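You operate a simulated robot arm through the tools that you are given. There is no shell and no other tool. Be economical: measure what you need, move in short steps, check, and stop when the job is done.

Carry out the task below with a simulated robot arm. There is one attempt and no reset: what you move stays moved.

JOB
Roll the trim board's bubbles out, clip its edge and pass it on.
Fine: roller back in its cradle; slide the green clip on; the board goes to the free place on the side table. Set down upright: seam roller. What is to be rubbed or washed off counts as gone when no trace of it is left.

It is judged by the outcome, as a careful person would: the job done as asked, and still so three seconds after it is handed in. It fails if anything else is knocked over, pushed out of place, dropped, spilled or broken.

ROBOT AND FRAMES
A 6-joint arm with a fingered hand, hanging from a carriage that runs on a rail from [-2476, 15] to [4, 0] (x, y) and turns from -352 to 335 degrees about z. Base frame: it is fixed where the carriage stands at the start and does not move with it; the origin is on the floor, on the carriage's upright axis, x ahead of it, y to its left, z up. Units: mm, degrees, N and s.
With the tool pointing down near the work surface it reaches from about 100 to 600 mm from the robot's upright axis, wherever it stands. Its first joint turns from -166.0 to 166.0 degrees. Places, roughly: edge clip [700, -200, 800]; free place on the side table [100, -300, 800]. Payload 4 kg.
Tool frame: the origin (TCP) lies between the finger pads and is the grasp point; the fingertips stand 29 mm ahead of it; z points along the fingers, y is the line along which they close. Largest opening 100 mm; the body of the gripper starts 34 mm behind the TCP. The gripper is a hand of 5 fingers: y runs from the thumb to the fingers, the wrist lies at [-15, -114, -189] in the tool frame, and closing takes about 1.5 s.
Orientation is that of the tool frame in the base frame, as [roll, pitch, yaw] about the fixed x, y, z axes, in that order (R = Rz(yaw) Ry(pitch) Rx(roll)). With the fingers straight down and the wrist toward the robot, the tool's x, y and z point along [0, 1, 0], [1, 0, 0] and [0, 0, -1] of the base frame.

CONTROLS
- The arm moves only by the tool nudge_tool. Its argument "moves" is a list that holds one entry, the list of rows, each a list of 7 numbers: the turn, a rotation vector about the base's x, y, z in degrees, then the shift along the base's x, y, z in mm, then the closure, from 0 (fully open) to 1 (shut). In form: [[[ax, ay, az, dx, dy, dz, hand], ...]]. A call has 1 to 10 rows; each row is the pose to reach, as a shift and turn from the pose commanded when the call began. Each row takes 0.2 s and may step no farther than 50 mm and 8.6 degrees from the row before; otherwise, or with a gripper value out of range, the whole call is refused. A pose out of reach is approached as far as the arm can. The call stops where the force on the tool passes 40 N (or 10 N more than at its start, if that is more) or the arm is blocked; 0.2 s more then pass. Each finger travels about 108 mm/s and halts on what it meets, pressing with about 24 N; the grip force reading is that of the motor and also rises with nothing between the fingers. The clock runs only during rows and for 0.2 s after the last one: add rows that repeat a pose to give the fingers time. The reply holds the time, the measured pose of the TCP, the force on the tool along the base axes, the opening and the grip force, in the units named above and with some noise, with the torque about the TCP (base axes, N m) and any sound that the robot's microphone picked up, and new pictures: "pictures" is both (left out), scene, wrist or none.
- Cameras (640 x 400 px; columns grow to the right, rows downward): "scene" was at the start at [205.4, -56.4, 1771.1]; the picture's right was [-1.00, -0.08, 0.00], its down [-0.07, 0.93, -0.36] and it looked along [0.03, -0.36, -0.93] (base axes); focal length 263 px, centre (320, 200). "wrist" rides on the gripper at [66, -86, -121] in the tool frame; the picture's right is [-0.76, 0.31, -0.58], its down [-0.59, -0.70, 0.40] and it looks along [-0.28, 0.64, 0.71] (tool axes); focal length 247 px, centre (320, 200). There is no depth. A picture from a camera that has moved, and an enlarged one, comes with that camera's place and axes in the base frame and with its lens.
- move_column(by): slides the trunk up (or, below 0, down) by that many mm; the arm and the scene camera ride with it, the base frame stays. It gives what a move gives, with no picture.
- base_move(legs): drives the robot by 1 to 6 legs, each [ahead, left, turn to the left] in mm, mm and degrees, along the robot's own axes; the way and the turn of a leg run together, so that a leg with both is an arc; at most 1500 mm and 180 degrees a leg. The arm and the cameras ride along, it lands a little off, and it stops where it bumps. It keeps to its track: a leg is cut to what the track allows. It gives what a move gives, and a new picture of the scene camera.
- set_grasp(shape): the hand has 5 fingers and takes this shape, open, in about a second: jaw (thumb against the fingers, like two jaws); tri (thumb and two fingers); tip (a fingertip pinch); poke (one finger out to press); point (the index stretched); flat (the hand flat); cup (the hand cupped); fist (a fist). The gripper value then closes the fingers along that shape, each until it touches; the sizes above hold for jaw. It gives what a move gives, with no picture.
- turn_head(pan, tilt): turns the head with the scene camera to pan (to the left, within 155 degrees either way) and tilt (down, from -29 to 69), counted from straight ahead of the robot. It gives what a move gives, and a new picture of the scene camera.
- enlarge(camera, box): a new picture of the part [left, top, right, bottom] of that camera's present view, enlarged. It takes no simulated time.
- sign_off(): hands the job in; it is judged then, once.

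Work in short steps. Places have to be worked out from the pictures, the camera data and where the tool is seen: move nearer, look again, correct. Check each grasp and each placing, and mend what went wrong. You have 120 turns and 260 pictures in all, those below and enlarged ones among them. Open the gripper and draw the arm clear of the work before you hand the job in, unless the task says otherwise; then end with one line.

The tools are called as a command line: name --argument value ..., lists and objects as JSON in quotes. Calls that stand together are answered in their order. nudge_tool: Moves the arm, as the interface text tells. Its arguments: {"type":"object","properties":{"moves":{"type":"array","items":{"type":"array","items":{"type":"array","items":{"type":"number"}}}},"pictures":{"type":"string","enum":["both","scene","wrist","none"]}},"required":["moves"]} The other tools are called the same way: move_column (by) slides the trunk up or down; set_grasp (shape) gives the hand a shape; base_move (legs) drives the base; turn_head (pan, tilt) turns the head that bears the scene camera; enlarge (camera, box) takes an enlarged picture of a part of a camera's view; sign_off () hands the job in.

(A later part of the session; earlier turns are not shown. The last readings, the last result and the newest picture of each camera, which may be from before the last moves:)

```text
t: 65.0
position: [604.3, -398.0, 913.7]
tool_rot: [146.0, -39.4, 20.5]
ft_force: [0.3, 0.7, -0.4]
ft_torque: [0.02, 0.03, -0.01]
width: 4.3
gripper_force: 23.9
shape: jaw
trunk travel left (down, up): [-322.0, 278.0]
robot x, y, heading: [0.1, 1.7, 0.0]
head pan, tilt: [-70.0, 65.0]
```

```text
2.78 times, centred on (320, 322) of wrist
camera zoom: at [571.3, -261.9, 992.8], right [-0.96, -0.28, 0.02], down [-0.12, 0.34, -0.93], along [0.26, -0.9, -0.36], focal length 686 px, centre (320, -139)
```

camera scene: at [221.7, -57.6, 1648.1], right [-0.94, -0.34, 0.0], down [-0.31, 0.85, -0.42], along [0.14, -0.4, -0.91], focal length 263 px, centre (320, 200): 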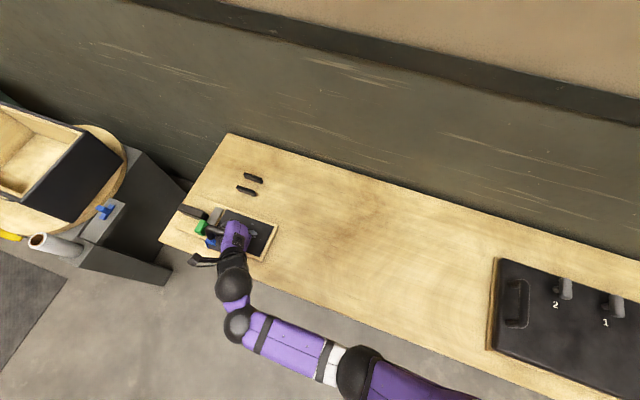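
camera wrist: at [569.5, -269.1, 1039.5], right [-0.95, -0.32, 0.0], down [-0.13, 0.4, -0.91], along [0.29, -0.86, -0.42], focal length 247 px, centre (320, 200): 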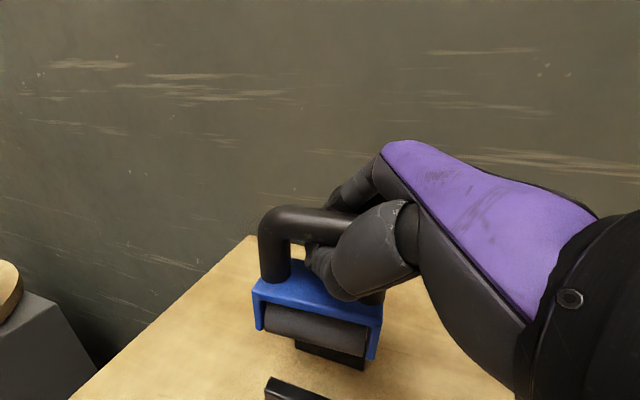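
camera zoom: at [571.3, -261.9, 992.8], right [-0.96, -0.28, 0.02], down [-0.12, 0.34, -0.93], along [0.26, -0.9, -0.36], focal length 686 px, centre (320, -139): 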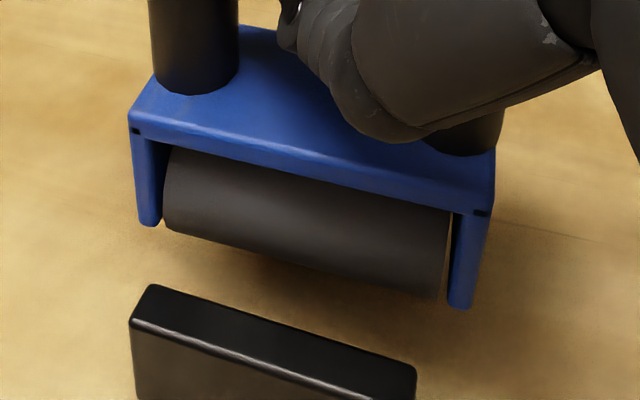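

About 3 mm of clearance at the near rail. Continuing down carefully.

nudge_tool --moves '[[[0, 0, 0, 2, 0, -5, 1], [0, 0, 0, 2, 0, -10, 1], [0, 0, 0, 2, 0, -14, 1], [0, 0, 0, 2, 0, -14, 1]]]' --pictures "none"

enlarge --camera "wrist" --box '[230, 250, 410, 394]'

```text
t: 66.0
position: [606.2, -399.5, 897.9]
tool_rot: [145.9, -39.4, 20.6]
ft_force: [0.1, 1.0, -0.9]
ft_torque: [0.01, 0.02, 0.02]
width: 4.0
gripper_force: 24.0
shape: jaw
trunk travel left (down, up): [-322.0, 278.0]
robot x, y, heading: [-3.9, 0.8, -0.0]
head pan, tilt: [-70.0, 65.0]
```

```text
2.78 times, centred on (320, 322) of wrist
camera zoom: at [573.1, -262.6, 978.2], right [-0.96, -0.28, 0.02], down [-0.12, 0.34, -0.93], along [0.26, -0.9, -0.36], focal length 686 px, centre (320, -139)
```

zoom: 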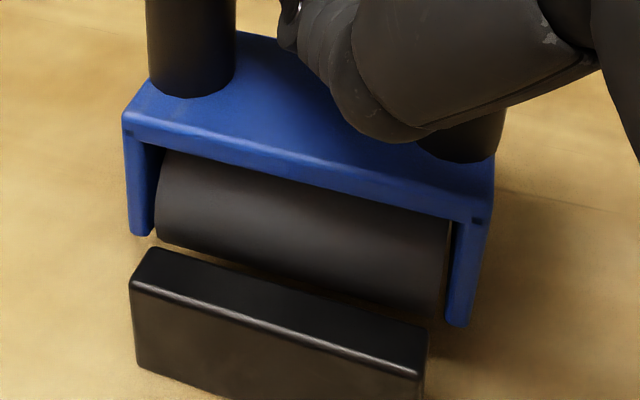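

It's entering between the rails with no force. Continuing down until it meets the table.

nudge_tool --moves '[[[0, 0, 0, 0, 0, -4, 1], [0, 0, 0, 0, 0, -7, 1], [0, 0, 0, 0, 0, -10, 1], [0, 0, 0, 0, 0, -12, 1], [0, 0, 0, 0, 0, -12, 1]]]' --pictures "none"

enlarge --camera "wrist" --box '[230, 250, 410, 394]'

```text
t: 67.2
position: [605.3, -398.0, 885.4]
tool_rot: [146.0, -39.4, 20.4]
ft_force: [0.5, 0.3, -0.9]
ft_torque: [0.03, -0.02, -0.01]
width: 4.3
gripper_force: 23.7
shape: jaw
trunk travel left (down, up): [-322.0, 278.0]
robot x, y, heading: [-1.5, -4.2, -0.1]
head pan, tilt: [-70.0, 65.0]
```

```text
2.78 times, centred on (320, 322) of wrist
camera zoom: at [572.6, -262.0, 967.2], right [-0.96, -0.28, 0.02], down [-0.12, 0.34, -0.93], along [0.26, -0.9, -0.36], focal length 686 px, centre (320, -139)
```

zoom: 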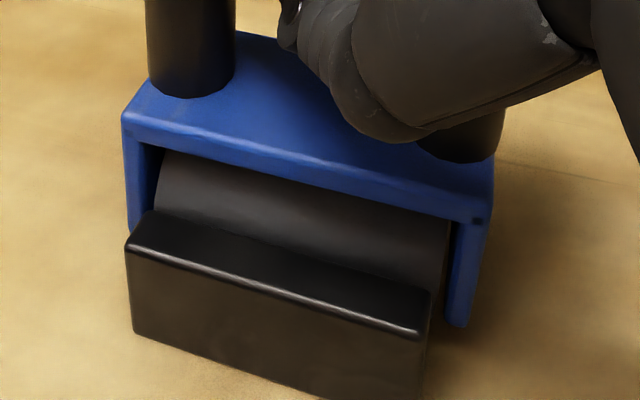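

It's sliding in nicely. Continuing until table contact.

nudge_tool --moves '[[[0, 0, 0, 0, 0, -2, 1], [0, 0, 0, 0, 0, -4, 1], [0, 0, 0, 0, 0, -6, 1], [0, 0, 0, 0, 0, -7, 1], [0, 0, 0, 0, 0, -7, 1]]]' --pictures "none"

enlarge --camera "wrist" --box '[230, 250, 410, 394]'

```text
t: 68.4
position: [608.1, -400.9, 882.0]
tool_rot: [145.6, -39.6, 20.6]
ft_force: [2.0, 0.0, 13.1]
ft_torque: [-0.02, 0.09, -0.01]
width: 3.6
gripper_force: 24.0
shape: jaw
trunk travel left (down, up): [-322.0, 278.0]
robot x, y, heading: [-0.8, -1.1, 0.2]
head pan, tilt: [-70.0, 65.0]
```

```text
2.78 times, centred on (320, 322) of wrist
camera zoom: at [574.8, -264.5, 962.0], right [-0.96, -0.28, 0.02], down [-0.12, 0.34, -0.93], along [0.26, -0.9, -0.36], focal length 686 px, centre (320, -139)
```

zoom: 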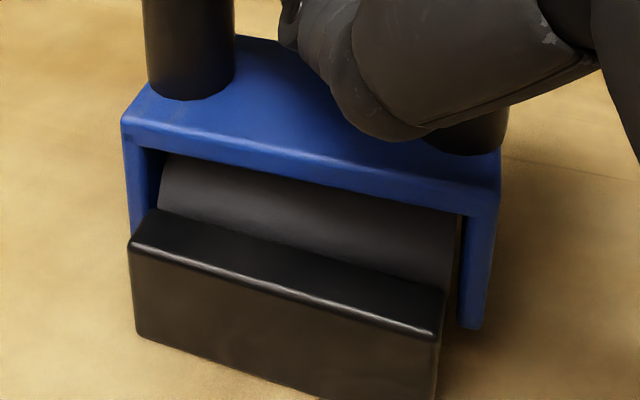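

Seated, with 13 N on the table. I'll unload, open the fingers gradually and check.

nudge_tool --moves '[[[0, 0, 0, 0, 0, 3, 1], [0, 0, 0, 0, 0, 4, 0.9], [0, 0, 0, 0, 0, 4, 0.8], [0, 0, 0, 0, 0, 4, 0.7], [0, 0, 0, 0, 0, 4, 0.6], [0, 0, 0, 0, 0, 4, 0.55]]]' --pictures "wrist"

enlarge --camera "wrist" --box '[230, 200, 410, 394]'

```text
t: 69.8
position: [604.7, -400.5, 883.8]
tool_rot: [146.0, -39.3, 20.3]
ft_force: [-0.4, -1.0, 3.0]
ft_torque: [0.03, -0.06, 0.01]
width: 43.6
gripper_force: 0.1
shape: jaw
trunk travel left (down, up): [-322.0, 278.0]
robot x, y, heading: [-2.9, 2.3, 0.0]
head pan, tilt: [-70.0, 65.0]
camera wrist: at [573.0, -263.6, 964.0], right [-0.96, -0.28, 0.02], down [-0.12, 0.34, -0.93], along [0.26, -0.9, -0.36], focal length 247 px, centre (320, 200)
```

wrist: 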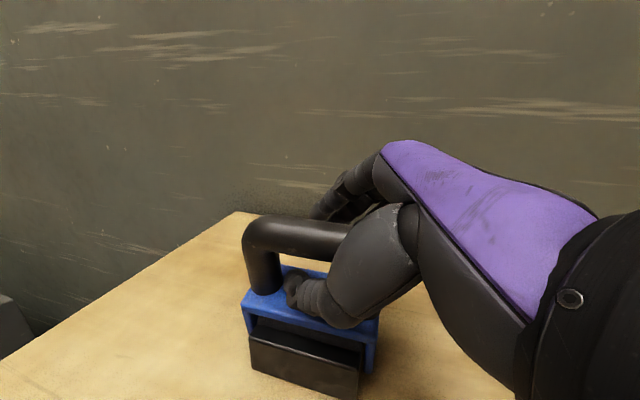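

```text
2.06 times, centred on (320, 297) of wrist
camera zoom: at [573.0, -263.6, 964.0], right [-0.96, -0.28, 0.02], down [-0.12, 0.34, -0.93], along [0.26, -0.9, -0.36], focal length 509 px, centre (320, -0)
```

zoom: 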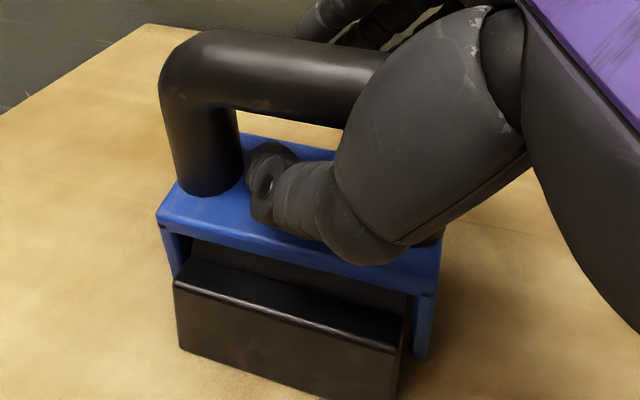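

The handle is released, with the thumb resting lightly on the bracket. I'll rise a little, open fully and rotate the hand back by +15°.

nudge_tool --moves '[[[0, 0, 0, 0, 0, 3, 0.4], [0, 0, 0, 0, 0, 6, 0.2], [4, 0, 0, 0, 0, 8, 0], [8, 0, 0, 0, 0, 8, 0], [12, 0, 0, 0, 0, 8, 0], [15, 0, 0, 0, 0, 8, 0], [15, 0, 0, 0, 0, 8, 0]]]' --pictures "wrist"

enlarge --camera "wrist" --box '[200, 200, 420, 394]'

```text
t: 71.4
position: [607.3, -399.3, 891.5]
tool_rot: [165.5, -43.0, 7.4]
ft_force: [-0.1, -0.2, 0.6]
ft_torque: [0.0, 0.0, 0.0]
width: 99.9
gripper_force: 0.0
shape: jaw
trunk travel left (down, up): [-322.0, 278.0]
robot x, y, heading: [-2.3, 2.4, -0.2]
head pan, tilt: [-70.0, 65.0]
camera wrist: at [573.8, -288.6, 1004.0], right [-0.96, -0.28, -0.05], down [-0.12, 0.57, -0.81], along [0.26, -0.77, -0.58], focal length 247 px, centre (320, 200)
```

wrist: 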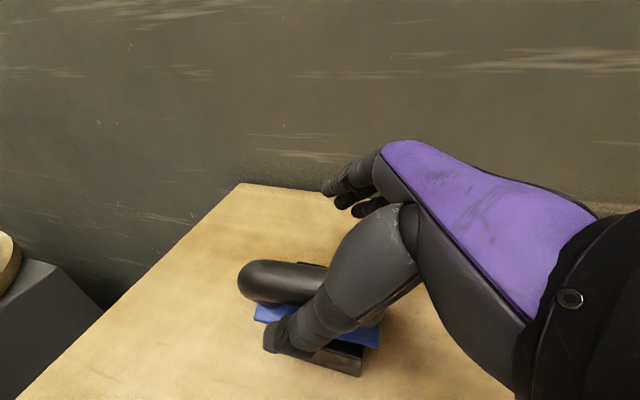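

```text
2.06 times, centred on (310, 297) of wrist
camera zoom: at [573.8, -288.6, 1004.0], right [-0.96, -0.28, -0.05], down [-0.12, 0.57, -0.81], along [0.26, -0.77, -0.58], focal length 509 px, centre (341, -0)
```

zoom: 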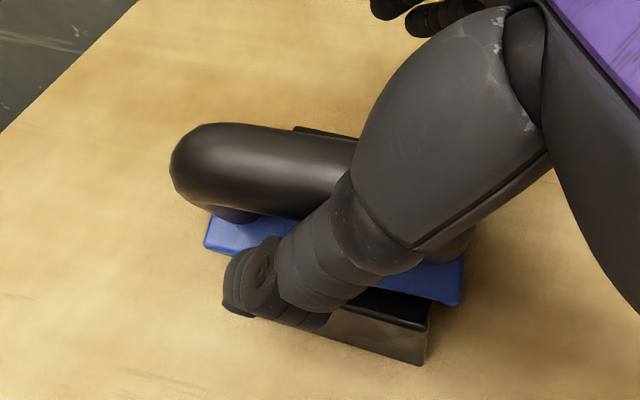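

The roller appears to lean a bit. I'll withdraw back along the fingers and look.

nudge_tool --moves '[[[0, 0, 0, -14, 0, 14, 0], [0, 0, 0, -28, 0, 28, 0], [0, 0, 0, -45, 0, 45, 0], [0, 0, 0, -65, 0, 65, 0], [0, 0, 0, -65, 0, 65, 0]]]' --pictures "wrist"

enlarge --camera "wrist" --box '[200, 180, 400, 340]'

enlarge --camera "scene" --box '[200, 110, 300, 190]'

```text
t: 72.6
position: [542.6, -399.5, 955.8]
tool_rot: [165.4, -43.0, 7.5]
ft_force: [0.2, -0.1, 0.6]
ft_torque: [0.01, -0.01, -0.01]
width: 99.8
gripper_force: 0.1
shape: jaw
trunk travel left (down, up): [-322.0, 278.0]
robot x, y, heading: [-1.3, -2.1, -0.1]
head pan, tilt: [-70.0, 65.0]
camera wrist: at [509.2, -289.5, 1068.6], right [-0.96, -0.28, -0.05], down [-0.12, 0.57, -0.81], along [0.26, -0.77, -0.58], focal length 247 px, centre (320, 200)
```

wrist: 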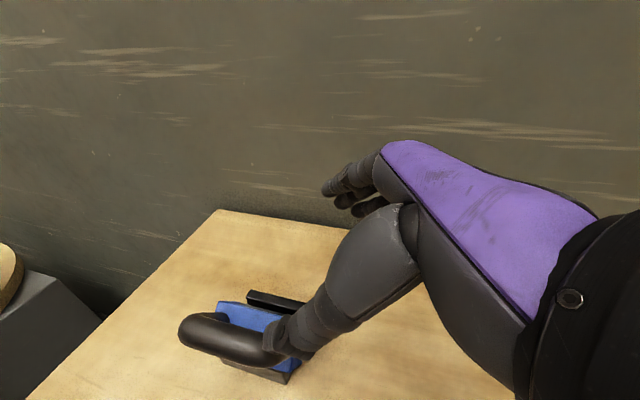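

```text
2.50 times, centred on (300, 260) of wrist
camera zoom: at [509.2, -289.5, 1068.6], right [-0.96, -0.28, -0.05], down [-0.12, 0.57, -0.81], along [0.26, -0.77, -0.58], focal length 617 px, centre (370, 50)
```

zoom: 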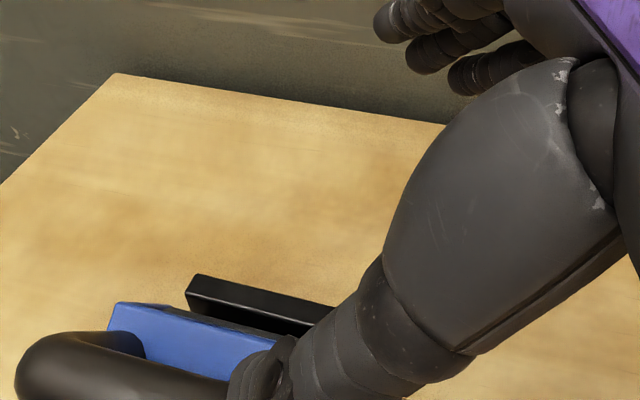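

```text
5.00 times, centred on (250, 150) of scene
camera zoom: at [221.7, -57.6, 1588.1], right [-0.94, -0.34, 0.0], down [-0.31, 0.85, -0.42], along [0.14, -0.4, -0.91], focal length 1315 px, centre (670, 450)
```

zoom: 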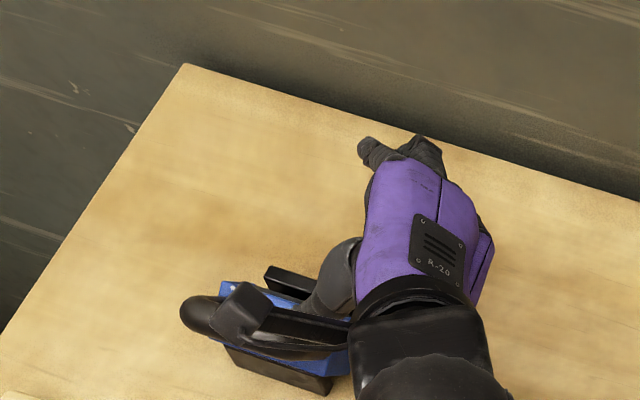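

The roller has tipped forward (+y) and leans over the near rail. I'll lift clear and look properly before righting it.

nudge_tool --moves '[[[0, 0, 0, -10, 0, 10, 0], [0, 0, 0, -25, 0, 25, 0], [0, 0, 0, -50, 20, 50, 0], [0, 0, 0, -80, 50, 70, 0], [0, 0, 0, -80, 50, 70, 0]]]' --pictures "wrist"

enlarge --camera "wrist" --box '[80, 180, 330, 380]'

enlarge --camera "scene" --box '[200, 110, 300, 190]'

```text
t: 73.8
position: [460.1, -347.1, 1027.0]
tool_rot: [165.4, -43.1, 7.5]
ft_force: [0.2, 1.2, 1.2]
ft_torque: [0.0, 0.01, 0.01]
width: 100.0
gripper_force: 0.1
shape: jaw
trunk travel left (down, up): [-322.0, 278.0]
robot x, y, heading: [-3.6, -2.1, -0.0]
head pan, tilt: [-70.0, 65.0]
camera wrist: at [427.9, -236.6, 1139.0], right [-0.96, -0.28, -0.05], down [-0.12, 0.57, -0.81], along [0.26, -0.77, -0.58], focal length 247 px, centre (320, 200)
```

wrist: 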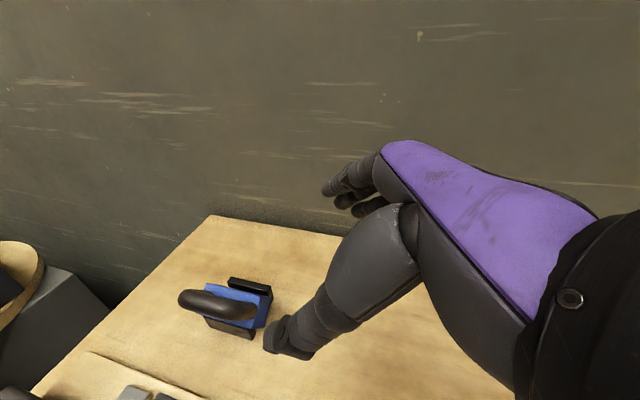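

```text
2.00 times, centred on (205, 280) of wrist
camera zoom: at [427.9, -236.6, 1139.0], right [-0.96, -0.28, -0.05], down [-0.12, 0.57, -0.81], along [0.26, -0.77, -0.58], focal length 494 px, centre (550, 40)
```

zoom: 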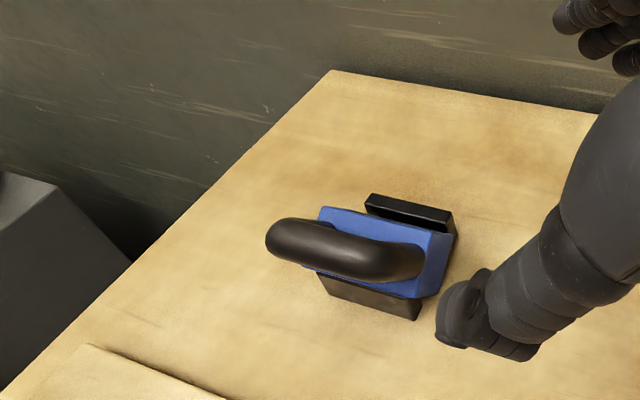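

```text
5.00 times, centred on (250, 150) of scene
camera zoom: at [221.7, -57.4, 1588.1], right [-0.94, -0.34, 0.0], down [-0.31, 0.85, -0.42], along [0.14, -0.4, -0.91], focal length 1315 px, centre (670, 450)
```

zoom: 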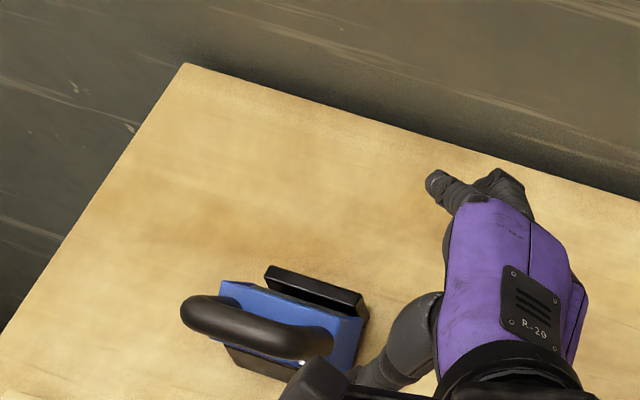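

The roller leans about 45° toward +y, resting on the near rail; its bar is at about (613, −367, 858). I'll re-grasp the bar with the hand half open, rolled to about −27° total, then lift and re-seat it. First the pre-grasp point.

nudge_tool --moves '[[[-5, 0, 0, 20, 0, -20, 0.2], [-10, 0, 0, 40, 0, -45, 0.4], [-15, 0, 0, 60, 0, -75, 0.5], [-15, 0, 0, 80, 0, -105, 0.5], [-15, 0, 0, 100, 0, -125, 0.5], [-15, 0, 0, 104, 2, -128, 0.5]]]' --pictures "wrist"

enlarge --camera "scene" --box '[200, 110, 300, 190]'

enlarge --camera "wrist" --box '[160, 180, 400, 372]'

```text
t: 75.2
position: [566.4, -346.2, 899.7]
tool_rot: [146.1, -39.4, 20.4]
ft_force: [-0.2, 0.4, -0.3]
ft_torque: [0.0, 0.02, 0.02]
width: 50.1
gripper_force: 0.0
shape: jaw
trunk travel left (down, up): [-322.0, 278.0]
robot x, y, heading: [1.7, -3.6, 0.1]
head pan, tilt: [-70.0, 65.0]
camera wrist: at [534.3, -209.9, 979.5], right [-0.96, -0.28, 0.02], down [-0.12, 0.34, -0.93], along [0.26, -0.9, -0.36], focal length 247 px, centre (320, 200)
```

wrist: 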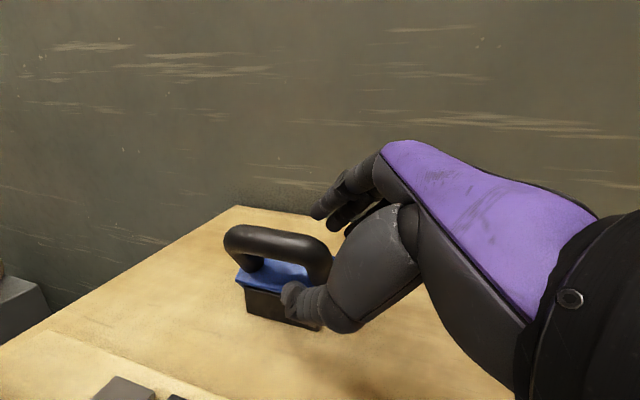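

```text
5.00 times, centred on (250, 150) of scene
camera zoom: at [221.8, -57.6, 1588.1], right [-0.94, -0.34, 0.0], down [-0.31, 0.85, -0.42], along [0.14, -0.4, -0.91], focal length 1315 px, centre (670, 450)
```

zoom: 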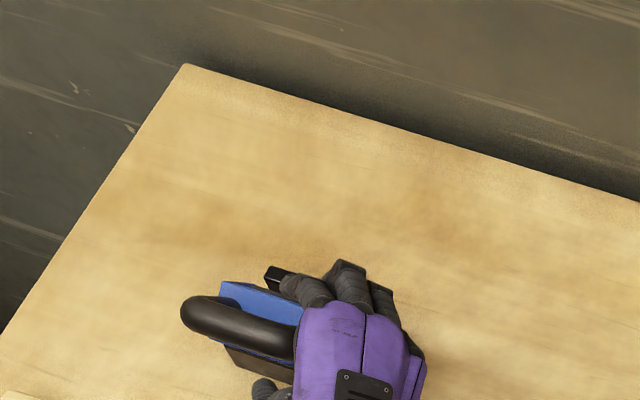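

```text
2.08 times, centred on (280, 276) of wrist
camera zoom: at [534.3, -209.9, 979.5], right [-0.96, -0.28, 0.02], down [-0.12, 0.34, -0.93], along [0.26, -0.9, -0.36], focal length 514 px, centre (403, 42)
```

zoom: 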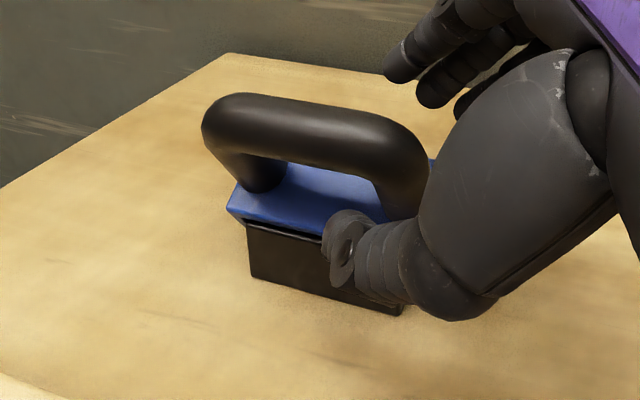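

A clearer view: the bar is at about (609, −367, 873). I'll advance onto it.

nudge_tool --moves '[[[0, 0, 0, 12, -6, -7, 0.5], [0, 0, 0, 24, -12, -14, 0.5], [0, 0, 0, 36, -18, -22, 0.5], [0, 0, 0, 36, -18, -22, 0.5]]]' --pictures "wrist"

enlarge --camera "wrist" --box '[160, 180, 400, 372]'

```text
t: 76.2
position: [598.6, -365.3, 877.5]
tool_rot: [146.0, -39.3, 20.5]
ft_force: [0.1, -0.2, 0.7]
ft_torque: [0.01, 0.01, 0.01]
width: 50.5
gripper_force: 0.0
shape: jaw
trunk travel left (down, up): [-322.0, 278.0]
robot x, y, heading: [0.8, 1.6, 0.3]
head pan, tilt: [-70.0, 65.0]
camera wrist: at [567.1, -229.5, 958.3], right [-0.96, -0.28, 0.02], down [-0.12, 0.34, -0.93], along [0.26, -0.9, -0.36], focal length 247 px, centre (320, 200)
```

wrist: 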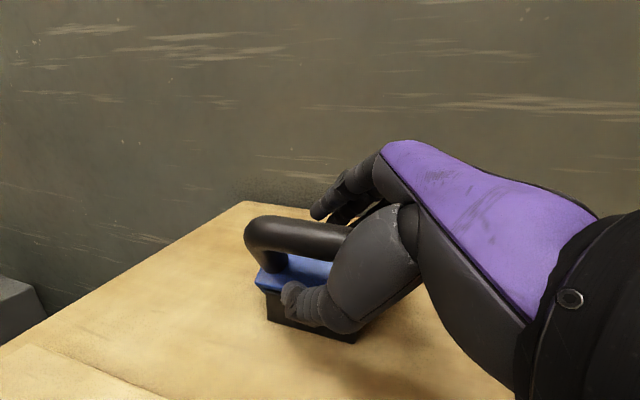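

```text
2.08 times, centred on (280, 276) of wrist
camera zoom: at [567.1, -229.5, 958.3], right [-0.96, -0.28, 0.02], down [-0.12, 0.34, -0.93], along [0.26, -0.9, -0.36], focal length 514 px, centre (403, 42)
```

zoom: 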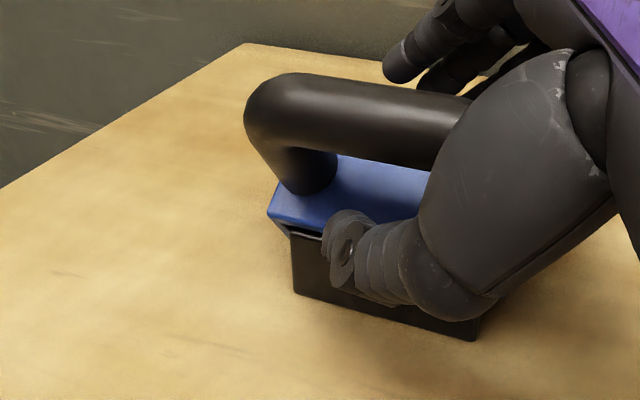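

The thumb is in front of the arch and the fingers behind the bar, so I'll close.

nudge_tool --moves '[[[0, 0, 0, 0, 0, 0, 0.7], [0, 0, 0, 0, 0, 0, 0.85], [0, 0, 0, 0, 0, 0, 1], [0, 0, 0, 0, 0, 0, 1], [0, 0, 0, 0, 0, 0, 1], [0, 0, 0, 0, 0, 0, 1]]]' --pictures "wrist"

enlarge --camera "wrist" --box '[160, 180, 400, 372]'

```text
t: 77.6
position: [600.1, -368.2, 879.7]
tool_rot: [146.0, -39.4, 20.4]
ft_force: [0.7, -6.0, 1.1]
ft_torque: [-0.42, 0.05, -0.18]
width: 5.9
gripper_force: 24.3
shape: jaw
trunk travel left (down, up): [-322.0, 278.0]
robot x, y, heading: [-3.7, -2.3, -0.1]
head pan, tilt: [-70.0, 65.0]
camera wrist: at [567.3, -230.9, 959.0], right [-0.96, -0.28, 0.02], down [-0.12, 0.34, -0.93], along [0.26, -0.9, -0.36], focal length 247 px, centre (320, 200)
```

wrist: 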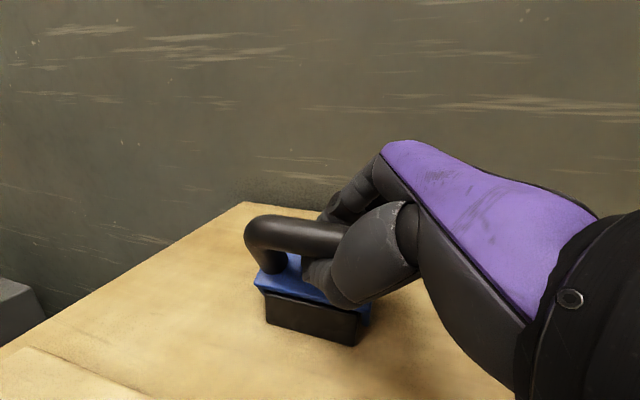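

```text
2.08 times, centred on (280, 276) of wrist
camera zoom: at [567.3, -230.9, 959.0], right [-0.96, -0.28, 0.02], down [-0.12, 0.34, -0.93], along [0.26, -0.9, -0.36], focal length 514 px, centre (403, 42)
```

zoom: 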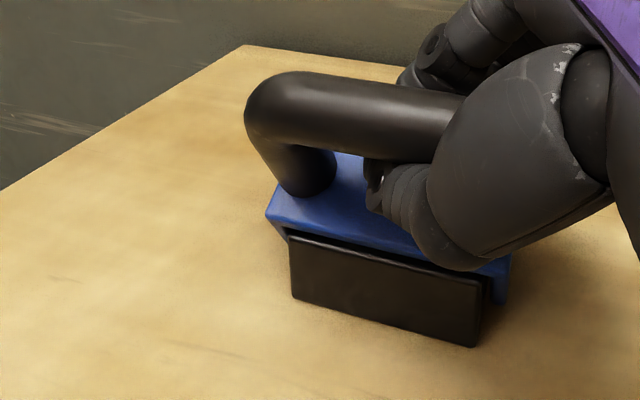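

Gripped. I'll rotate it upright about its base, roughly +28°, with the bar moving −y and up, and then lift.

nudge_tool --moves '[[[7, 0, 0, 1, -8, 5, 1], [14, 0, 0, 2, -16, 10, 1], [21, 0, 0, 3, -24, 14, 1], [27, 0, 0, 4, -30, 18, 1], [27, 0, 0, 4, -30, 30, 1], [27, 0, 0, 4, -30, 45, 1], [27, 0, 0, 4, -30, 62, 1], [27, 0, 0, 4, -30, 62, 1]]]' --pictures "wrist"

enlarge --camera "wrist" --box '[200, 200, 420, 394]'

enlarge --camera "scene" --box '[200, 110, 300, 190]'

```text
t: 79.4
position: [604.6, -395.5, 938.5]
tool_rot: [-178.1, -43.4, -3.8]
ft_force: [-0.4, -0.2, -1.6]
ft_torque: [-0.06, 0.0, 0.0]
width: 4.1
gripper_force: 24.2
shape: jaw
trunk travel left (down, up): [-322.0, 278.0]
robot x, y, heading: [0.4, 0.7, 0.2]
head pan, tilt: [-70.0, 65.0]
camera wrist: at [572.2, -310.6, 1072.0], right [-0.96, -0.26, -0.11], down [-0.12, 0.73, -0.68], along [0.26, -0.64, -0.73], focal length 247 px, centre (320, 200)
```

wrist: 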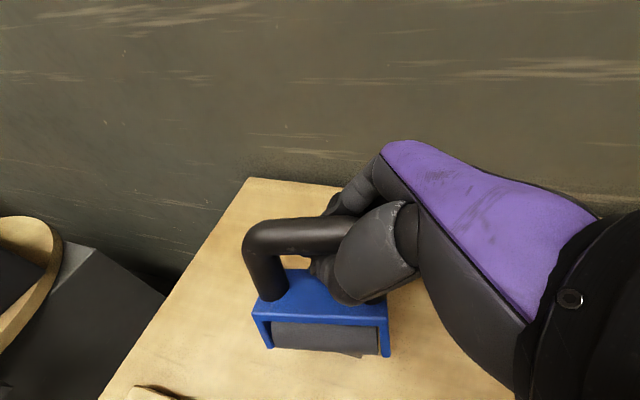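

```text
2.06 times, centred on (310, 297) of wrist
camera zoom: at [572.2, -310.6, 1072.0], right [-0.96, -0.26, -0.11], down [-0.12, 0.73, -0.68], along [0.26, -0.64, -0.73], focal length 509 px, centre (341, -0)
```

zoom: 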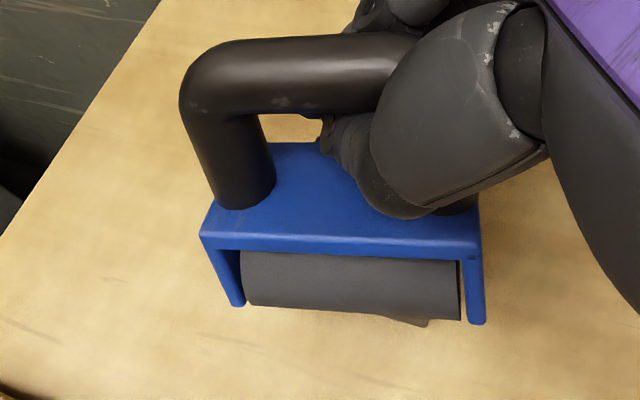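

```text
5.00 times, centred on (250, 150) of scene
camera zoom: at [221.7, -57.6, 1588.1], right [-0.94, -0.34, 0.0], down [-0.31, 0.85, -0.42], along [0.14, -0.4, -0.91], focal length 1315 px, centre (670, 450)
```

zoom: 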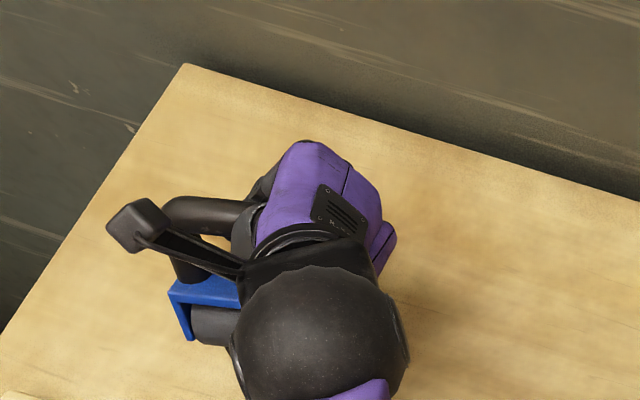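

Lifted. The roller now has about 8° yaw and 8° lean, so I'll correct both while hovering.

nudge_tool --moves '[[[-4, 0, -4, 0, 0, 8, 1], [-8, 0, -8, 0, 0, 8, 1], [-8, 0, -8, 0, 0, 8, 1]]]' --pictures "wrist"

enlarge --camera "wrist" --box '[200, 200, 420, 394]'

enlarge --camera "scene" --box '[200, 110, 300, 190]'

```text
t: 80.2
position: [604.7, -392.9, 945.9]
tool_rot: [170.9, -44.0, -4.3]
ft_force: [-0.1, 0.3, -0.6]
ft_torque: [-0.05, 0.01, -0.03]
width: 3.9
gripper_force: 24.4
shape: jaw
trunk travel left (down, up): [-322.0, 278.0]
robot x, y, heading: [-2.1, 2.1, -0.0]
head pan, tilt: [-70.0, 65.0]
camera wrist: at [585.3, -288.4, 1066.2], right [-0.99, -0.14, -0.08], down [-0.03, 0.63, -0.77], along [0.16, -0.76, -0.63], focal length 247 px, centre (320, 200)
```

wrist: 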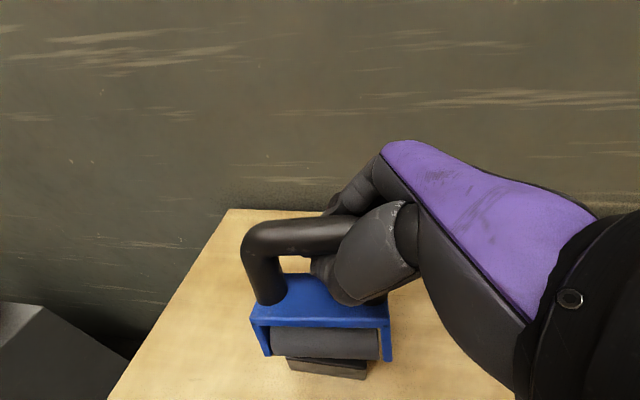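

```text
2.06 times, centred on (310, 297) of wrist
camera zoom: at [585.3, -288.4, 1066.2], right [-0.99, -0.14, -0.08], down [-0.03, 0.63, -0.77], along [0.16, -0.76, -0.63], focal length 509 px, centre (341, -0)
```

zoom: 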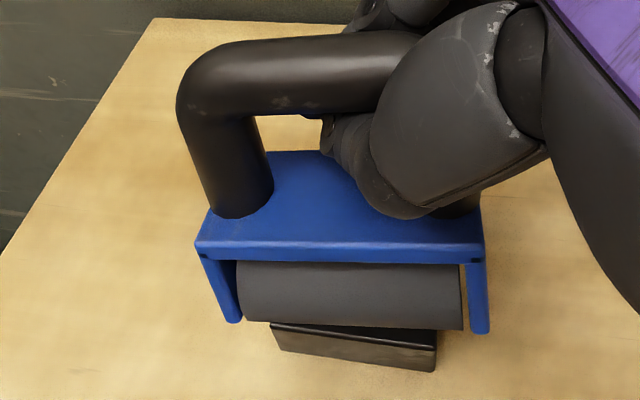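

```text
5.00 times, centred on (250, 150) of scene
camera zoom: at [221.7, -57.5, 1588.1], right [-0.94, -0.34, 0.0], down [-0.31, 0.85, -0.42], along [0.14, -0.4, -0.91], focal length 1315 px, centre (670, 450)
```

zoom: 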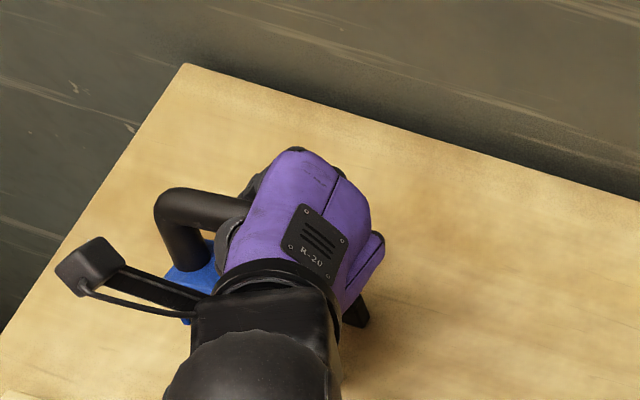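

The roller still shows about 8° lean, 4–5° pitch and 3° yaw. I'll correct these and recheck.

nudge_tool --moves '[[[-4, -2, -1.5, 0, 0, 0, 1], [-8, -4.5, -3, 0, 0, 0, 1], [-8, -4.5, -3, 0, 0, 0, 1]]]' --pictures "wrist"

enlarge --camera "wrist" --box '[200, 200, 420, 394]'

```text
t: 81.0
position: [603.6, -394.8, 945.4]
tool_rot: [159.1, -48.7, 1.3]
ft_force: [0.3, -0.6, -1.6]
ft_torque: [-0.05, 0.0, -0.02]
width: 3.8
gripper_force: 24.4
shape: jaw
trunk travel left (down, up): [-322.0, 278.0]
robot x, y, heading: [2.3, 0.8, 0.1]
head pan, tilt: [-70.0, 65.0]
camera wrist: at [582.1, -272.1, 1048.3], right [-0.98, -0.1, -0.14], down [0.07, 0.52, -0.85], along [0.16, -0.85, -0.5], focal length 247 px, centre (320, 200)
```

wrist: 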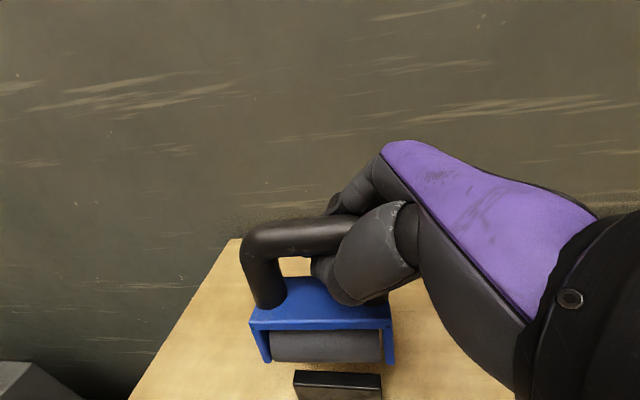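

```text
2.06 times, centred on (310, 297) of wrist
camera zoom: at [582.1, -272.1, 1048.3], right [-0.98, -0.1, -0.14], down [0.07, 0.52, -0.85], along [0.16, -0.85, -0.5], focal length 509 px, centre (341, -0)
```

zoom: 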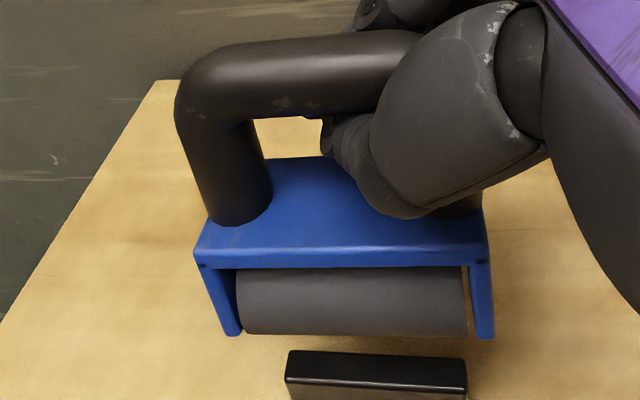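

Nearly square now. I'll apply a final −3° lean and −3° pitch, shift 12 mm toward −y, lower to just above the rails, and recheck.

nudge_tool --moves '[[[-3, -3, 0, -1, -6, 0, 1], [-3, -3, 0, -2, -12, 0, 1], [-3, -3, 0, -2, -12, -10, 1], [-3, -3, 0, -2, -12, -20, 1], [-3, -3, 0, -2, -12, -26, 1], [-3, -3, 0, -2, -12, -26, 1]]]' --pictures "none"

enlarge --camera "wrist" --box '[200, 200, 420, 394]'

```text
t: 82.4
position: [600.5, -406.1, 921.2]
tool_rot: [154.7, -51.6, 4.7]
ft_force: [-0.1, -0.9, -1.9]
ft_torque: [-0.02, 0.04, 0.0]
width: 3.7
gripper_force: 24.2
shape: jaw
trunk travel left (down, up): [-322.0, 278.0]
robot x, y, heading: [1.4, -3.3, -0.0]
head pan, tilt: [-70.0, 65.0]
```

```text
2.06 times, centred on (310, 297) of wrist
camera zoom: at [574.4, -278.7, 1015.1], right [-0.98, -0.11, -0.19], down [0.11, 0.47, -0.87], along [0.19, -0.87, -0.45], focal length 509 px, centre (341, -0)
```

zoom: 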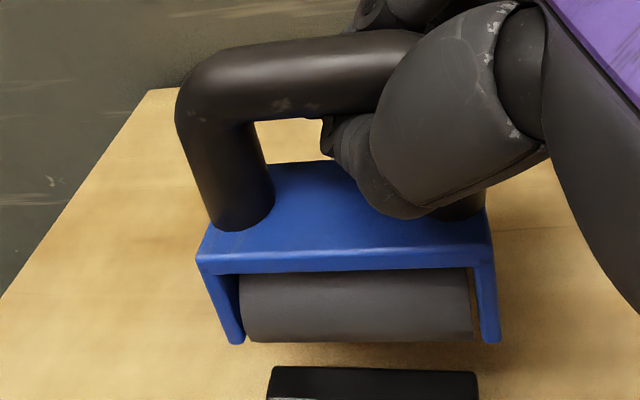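

About 5° of lean and 1° of yaw remain; correcting them brings the front face to y≈−375, which is right for the cradle.

nudge_tool --moves '[[[-2.5, 0, -0.5, 0, 0, 0, 1], [-5, 0, -1, 0, 0, 0, 1], [-5, 0, -1, 0, 0, -4, 1], [-5, 0, -1, 0, 0, -4, 1]]]' --pictures "none"

enlarge --camera "wrist" --box '[200, 200, 420, 394]'

```text
t: 83.4
position: [602.8, -405.0, 917.3]
tool_rot: [146.6, -50.9, 10.2]
ft_force: [-0.2, 0.5, -1.9]
ft_torque: [0.0, 0.0, 0.0]
width: 4.0
gripper_force: 24.1
shape: jaw
trunk travel left (down, up): [-322.0, 278.0]
robot x, y, heading: [0.0, 2.9, 0.1]
head pan, tilt: [-70.0, 65.0]
```

```text
2.06 times, centred on (310, 297) of wrist
camera zoom: at [578.0, -269.4, 1000.0], right [-0.98, -0.11, -0.18], down [0.12, 0.39, -0.91], along [0.17, -0.91, -0.37], focal length 509 px, centre (341, -0)
```

zoom: 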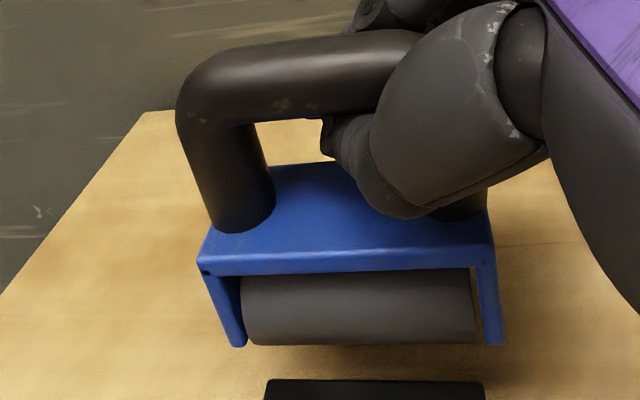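

Alignment looks right: front face at y −375, vertical within 2°. Lowering in small steps.

nudge_tool --moves '[[[0, 0, 0, 0, 0, -6, 1], [0, 0, 0, 0, 0, -12, 1], [0, 0, 0, 0, 0, -17, 1], [0, 0, 0, 0, 0, -21, 1], [0, 0, 0, 0, 0, -21, 1]]]' --pictures "none"

enlarge --camera "wrist" --box '[200, 200, 420, 394]'

```text
t: 84.6
position: [601.3, -405.7, 896.6]
tool_rot: [146.6, -50.8, 10.1]
ft_force: [0.4, -0.9, -0.9]
ft_torque: [-0.06, -0.05, 0.03]
width: 4.0
gripper_force: 23.3
shape: jaw
trunk travel left (down, up): [-322.0, 278.0]
robot x, y, heading: [2.3, -1.9, 0.2]
head pan, tilt: [-70.0, 65.0]
```

```text
2.06 times, centred on (310, 297) of wrist
camera zoom: at [576.4, -269.1, 979.9], right [-0.98, -0.11, -0.18], down [0.12, 0.4, -0.91], along [0.17, -0.91, -0.37], focal length 509 px, centre (341, -0)
```

zoom: 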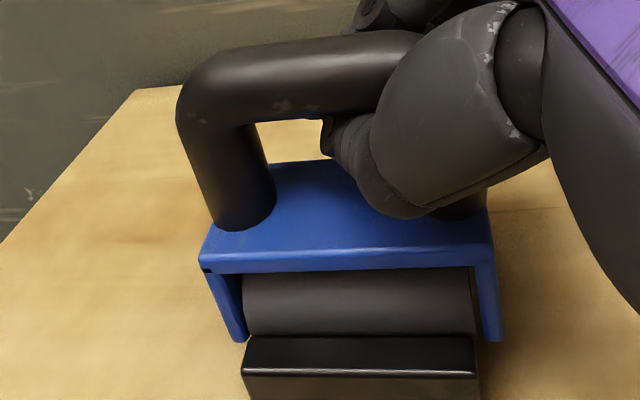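

Going in cleanly. Lowering to contact.

nudge_tool --moves '[[[0, 0, 0, 0, 0, -4, 1], [0, 0, 0, 0, 0, -7, 1], [0, 0, 0, 0, 0, -9, 1], [0, 0, 0, 0, 0, -11, 1], [0, 0, 0, 0, 0, -12, 1], [0, 0, 0, 0, 0, -12, 1]]]' --pictures "none"

enlarge --camera "wrist" --box '[200, 200, 420, 394]'

```text
t: 86.0
position: [596.7, -402.8, 891.2]
tool_rot: [146.4, -50.9, 10.3]
ft_force: [0.4, -1.2, -1.0]
ft_torque: [-0.1, -0.01, -0.02]
width: 3.7
gripper_force: 23.5
shape: jaw
out of reach, approached as far as the arm can: row 1, 2, 3, 4, 5, 6
trunk travel left (down, up): [-322.0, 278.0]
robot x, y, heading: [-0.8, 2.8, 0.1]
head pan, tilt: [-70.0, 65.0]
```

```text
2.06 times, centred on (310, 297) of wrist
camera zoom: at [572.1, -266.6, 974.2], right [-0.98, -0.11, -0.18], down [0.12, 0.39, -0.91], along [0.17, -0.91, -0.37], focal length 509 px, centre (341, -0)
```

zoom: 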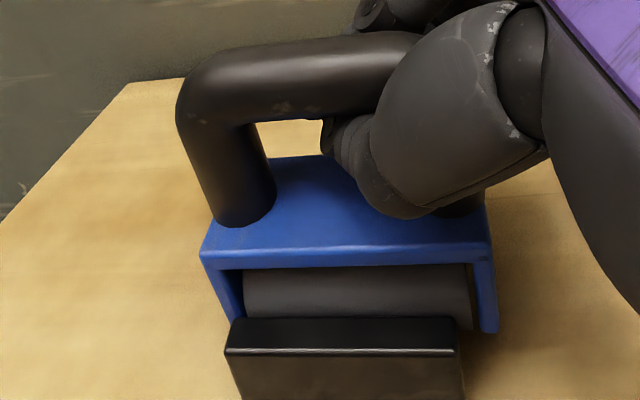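

Reach limit again. I'll go back up a little and do the last drop with the trunk instead.

nudge_tool --moves '[[[0, 0, 0, 3, -1.5, 4, 1], [0, 0, 0, 5, -3, 6, 1], [0, 0, 0, 5, -3, 6, 1]]]' --pictures "none"

```text
t: 86.8
position: [602.3, -406.7, 897.0]
tool_rot: [146.6, -51.0, 10.0]
ft_force: [0.7, -0.9, -1.6]
ft_torque: [-0.04, 0.01, 0.02]
width: 3.7
gripper_force: 24.0
shape: jaw
trunk travel left (down, up): [-322.0, 278.0]
robot x, y, heading: [-1.5, 2.0, -0.0]
head pan, tilt: [-70.0, 65.0]
```

move_column --by -8

enlarge --camera "wrist" --box '[200, 200, 420, 394]'

```text
t: 87.4
position: [600.8, -405.2, 889.7]
tool_rot: [146.6, -50.9, 10.1]
ft_force: [-0.1, -0.7, -2.4]
ft_torque: [-0.04, 0.01, 0.0]
width: 3.8
gripper_force: 23.8
shape: jaw
trunk travel left (down, up): [-314.0, 286.0]
robot x, y, heading: [-3.5, -1.8, -0.1]
head pan, tilt: [-70.0, 65.0]
```

```text
2.06 times, centred on (310, 297) of wrist
camera zoom: at [576.0, -269.6, 971.8], right [-0.98, -0.11, -0.18], down [0.12, 0.39, -0.91], along [0.17, -0.91, -0.37], focal length 509 px, centre (341, -0)
```

zoom: 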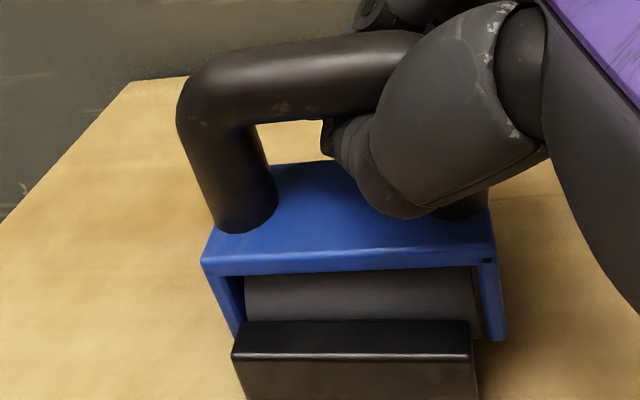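

move_column --by -6

enlarge --camera "wrist" --box '[200, 200, 420, 394]'

```text
t: 87.9
position: [600.4, -406.1, 883.5]
tool_rot: [146.5, -50.9, 10.2]
ft_force: [-1.4, -1.6, -1.0]
ft_torque: [-0.05, -0.02, -0.02]
width: 4.0
gripper_force: 23.9
shape: jaw
trunk travel left (down, up): [-308.0, 292.0]
robot x, y, heading: [1.5, -1.8, -0.4]
head pan, tilt: [-70.0, 65.0]
```

```text
2.06 times, centred on (310, 297) of wrist
camera zoom: at [576.0, -269.8, 966.1], right [-0.98, -0.11, -0.18], down [0.12, 0.39, -0.91], along [0.17, -0.91, -0.37], focal length 509 px, centre (341, -0)
```

zoom: 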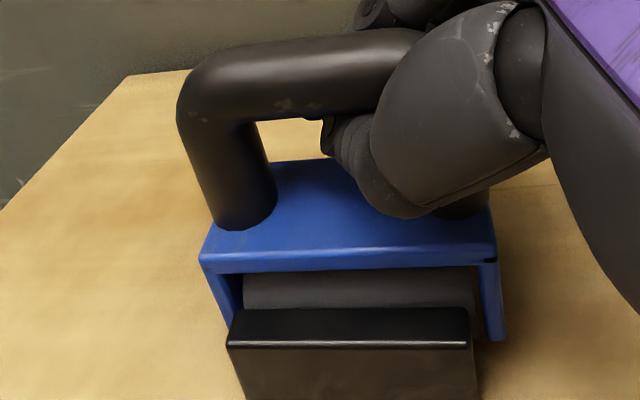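

move_column --by -5

```text
t: 88.5
position: [601.3, -405.6, 877.6]
tool_rot: [146.5, -50.9, 10.2]
ft_force: [0.4, -0.9, 0.5]
ft_torque: [-0.01, 0.04, 0.0]
width: 3.4
gripper_force: 24.3
shape: jaw
trunk travel left (down, up): [-303.0, 297.0]
robot x, y, heading: [1.3, -2.4, -0.1]
head pan, tilt: [-70.0, 65.0]
```

move_column --by -2

enlarge --camera "wrist" --box '[200, 200, 420, 394]'

enlarge --camera "scene" --box '[200, 110, 300, 190]'

```text
t: 89.0
position: [600.5, -406.0, 875.6]
tool_rot: [146.7, -50.9, 10.1]
ft_force: [0.6, -1.3, 0.7]
ft_torque: [-0.02, 0.05, 0.0]
width: 3.5
gripper_force: 24.3
shape: jaw
trunk travel left (down, up): [-301.0, 299.0]
robot x, y, heading: [0.0, -1.0, 0.0]
head pan, tilt: [-70.0, 65.0]
```

```text
2.06 times, centred on (310, 297) of wrist
camera zoom: at [576.2, -269.8, 959.1], right [-0.98, -0.11, -0.18], down [0.12, 0.39, -0.91], along [0.17, -0.91, -0.37], focal length 509 px, centre (341, -0)
```

zoom: 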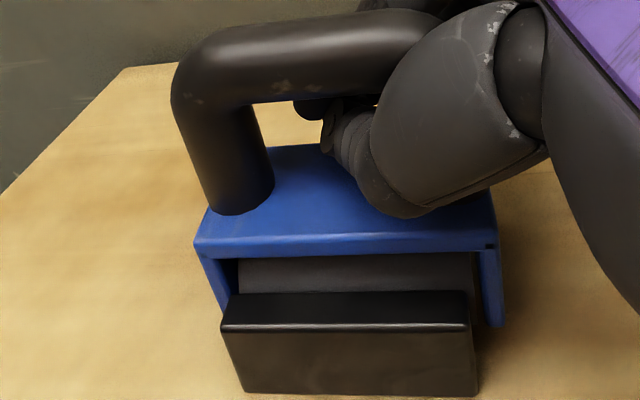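

```text
5.00 times, centred on (250, 150) of scene
camera zoom: at [221.8, -57.7, 1567.2], right [-0.94, -0.34, 0.0], down [-0.31, 0.85, -0.42], along [0.14, -0.4, -0.91], focal length 1315 px, centre (670, 450)
```

zoom: 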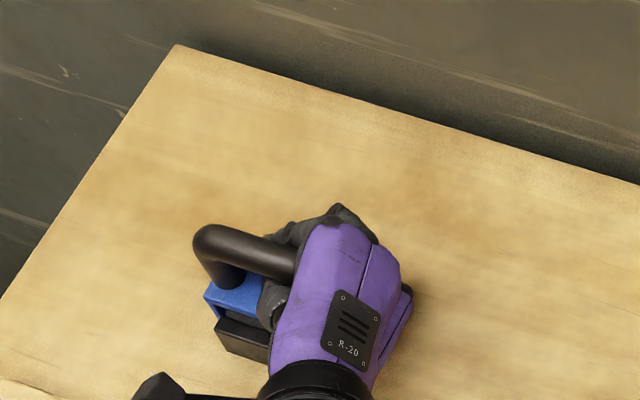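

The roller now stands on the table between the rails. Last time, opening plus rotating with the thumb pressing on the bracket tipped it, so this time I'll open in small steps while rising slightly, checking each one.

nudge_tool --moves '[[[0, 0, 0, 0, 0, 1, 0.9], [0, 0, 0, 0, 0, 3, 0.8], [0, 0, 0, 0, 0, 5, 0.72], [0, 0, 0, 0, 0, 6, 0.65], [0, 0, 0, 0, 0, 6, 0.65]]]' --pictures "none"

enlarge --camera "wrist" --box '[200, 200, 420, 394]'

```text
t: 90.2
position: [600.9, -406.4, 883.2]
tool_rot: [146.5, -50.9, 10.2]
ft_force: [-0.1, -0.7, 0.1]
ft_torque: [0.0, 0.04, 0.0]
width: 34.8
gripper_force: 0.1
shape: jaw
trunk travel left (down, up): [-301.0, 299.0]
robot x, y, heading: [0.2, -2.0, -0.0]
head pan, tilt: [-70.0, 65.0]
```

```text
2.06 times, centred on (310, 297) of wrist
camera zoom: at [576.0, -269.5, 964.8], right [-0.98, -0.11, -0.18], down [0.12, 0.39, -0.91], along [0.17, -0.91, -0.37], focal length 509 px, centre (341, -0)
```

zoom: 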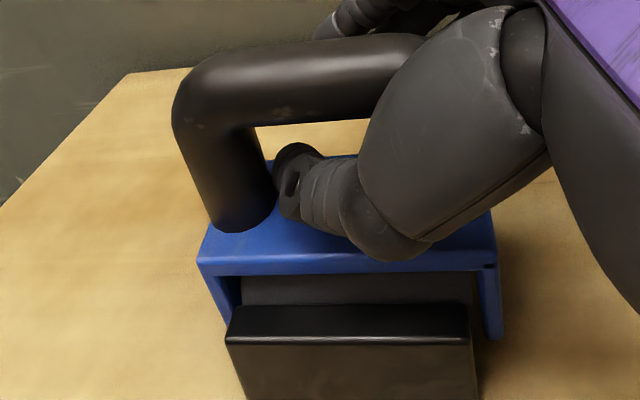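

Free, with no force, and the roller stays upright. Continuing: open a bit more and rise.

nudge_tool --moves '[[[0, 0, 0, 0, 0, 4, 0.6], [0, 0, 0, 0, 0, 7, 0.5], [0, 0, 0, 0, 0, 10, 0.4], [0, 0, 0, 0, 0, 10, 0.4]]]' --pictures "none"

enlarge --camera "wrist" --box '[200, 200, 420, 394]'

```text
t: 91.2
position: [599.6, -405.4, 892.2]
tool_rot: [146.6, -50.9, 10.0]
ft_force: [-0.6, -0.3, -0.7]
ft_torque: [-0.03, 0.03, 0.01]
width: 59.6
gripper_force: 0.0
shape: jaw
trunk travel left (down, up): [-301.0, 299.0]
robot x, y, heading: [0.5, -1.3, -0.3]
head pan, tilt: [-70.0, 65.0]
```

```text
2.06 times, centred on (310, 297) of wrist
camera zoom: at [575.7, -269.5, 975.4], right [-0.98, -0.11, -0.18], down [0.12, 0.39, -0.91], along [0.17, -0.91, -0.37], focal length 509 px, centre (341, -0)
```

zoom: 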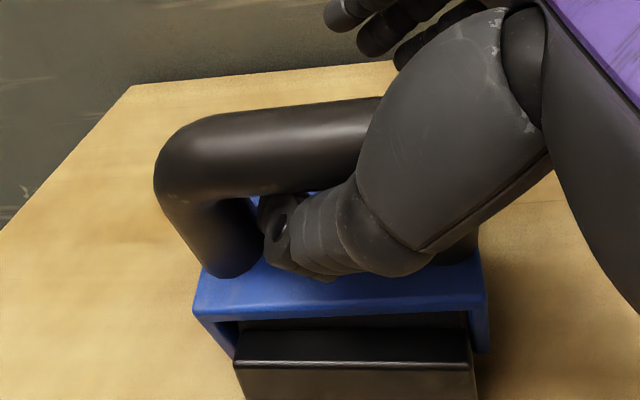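

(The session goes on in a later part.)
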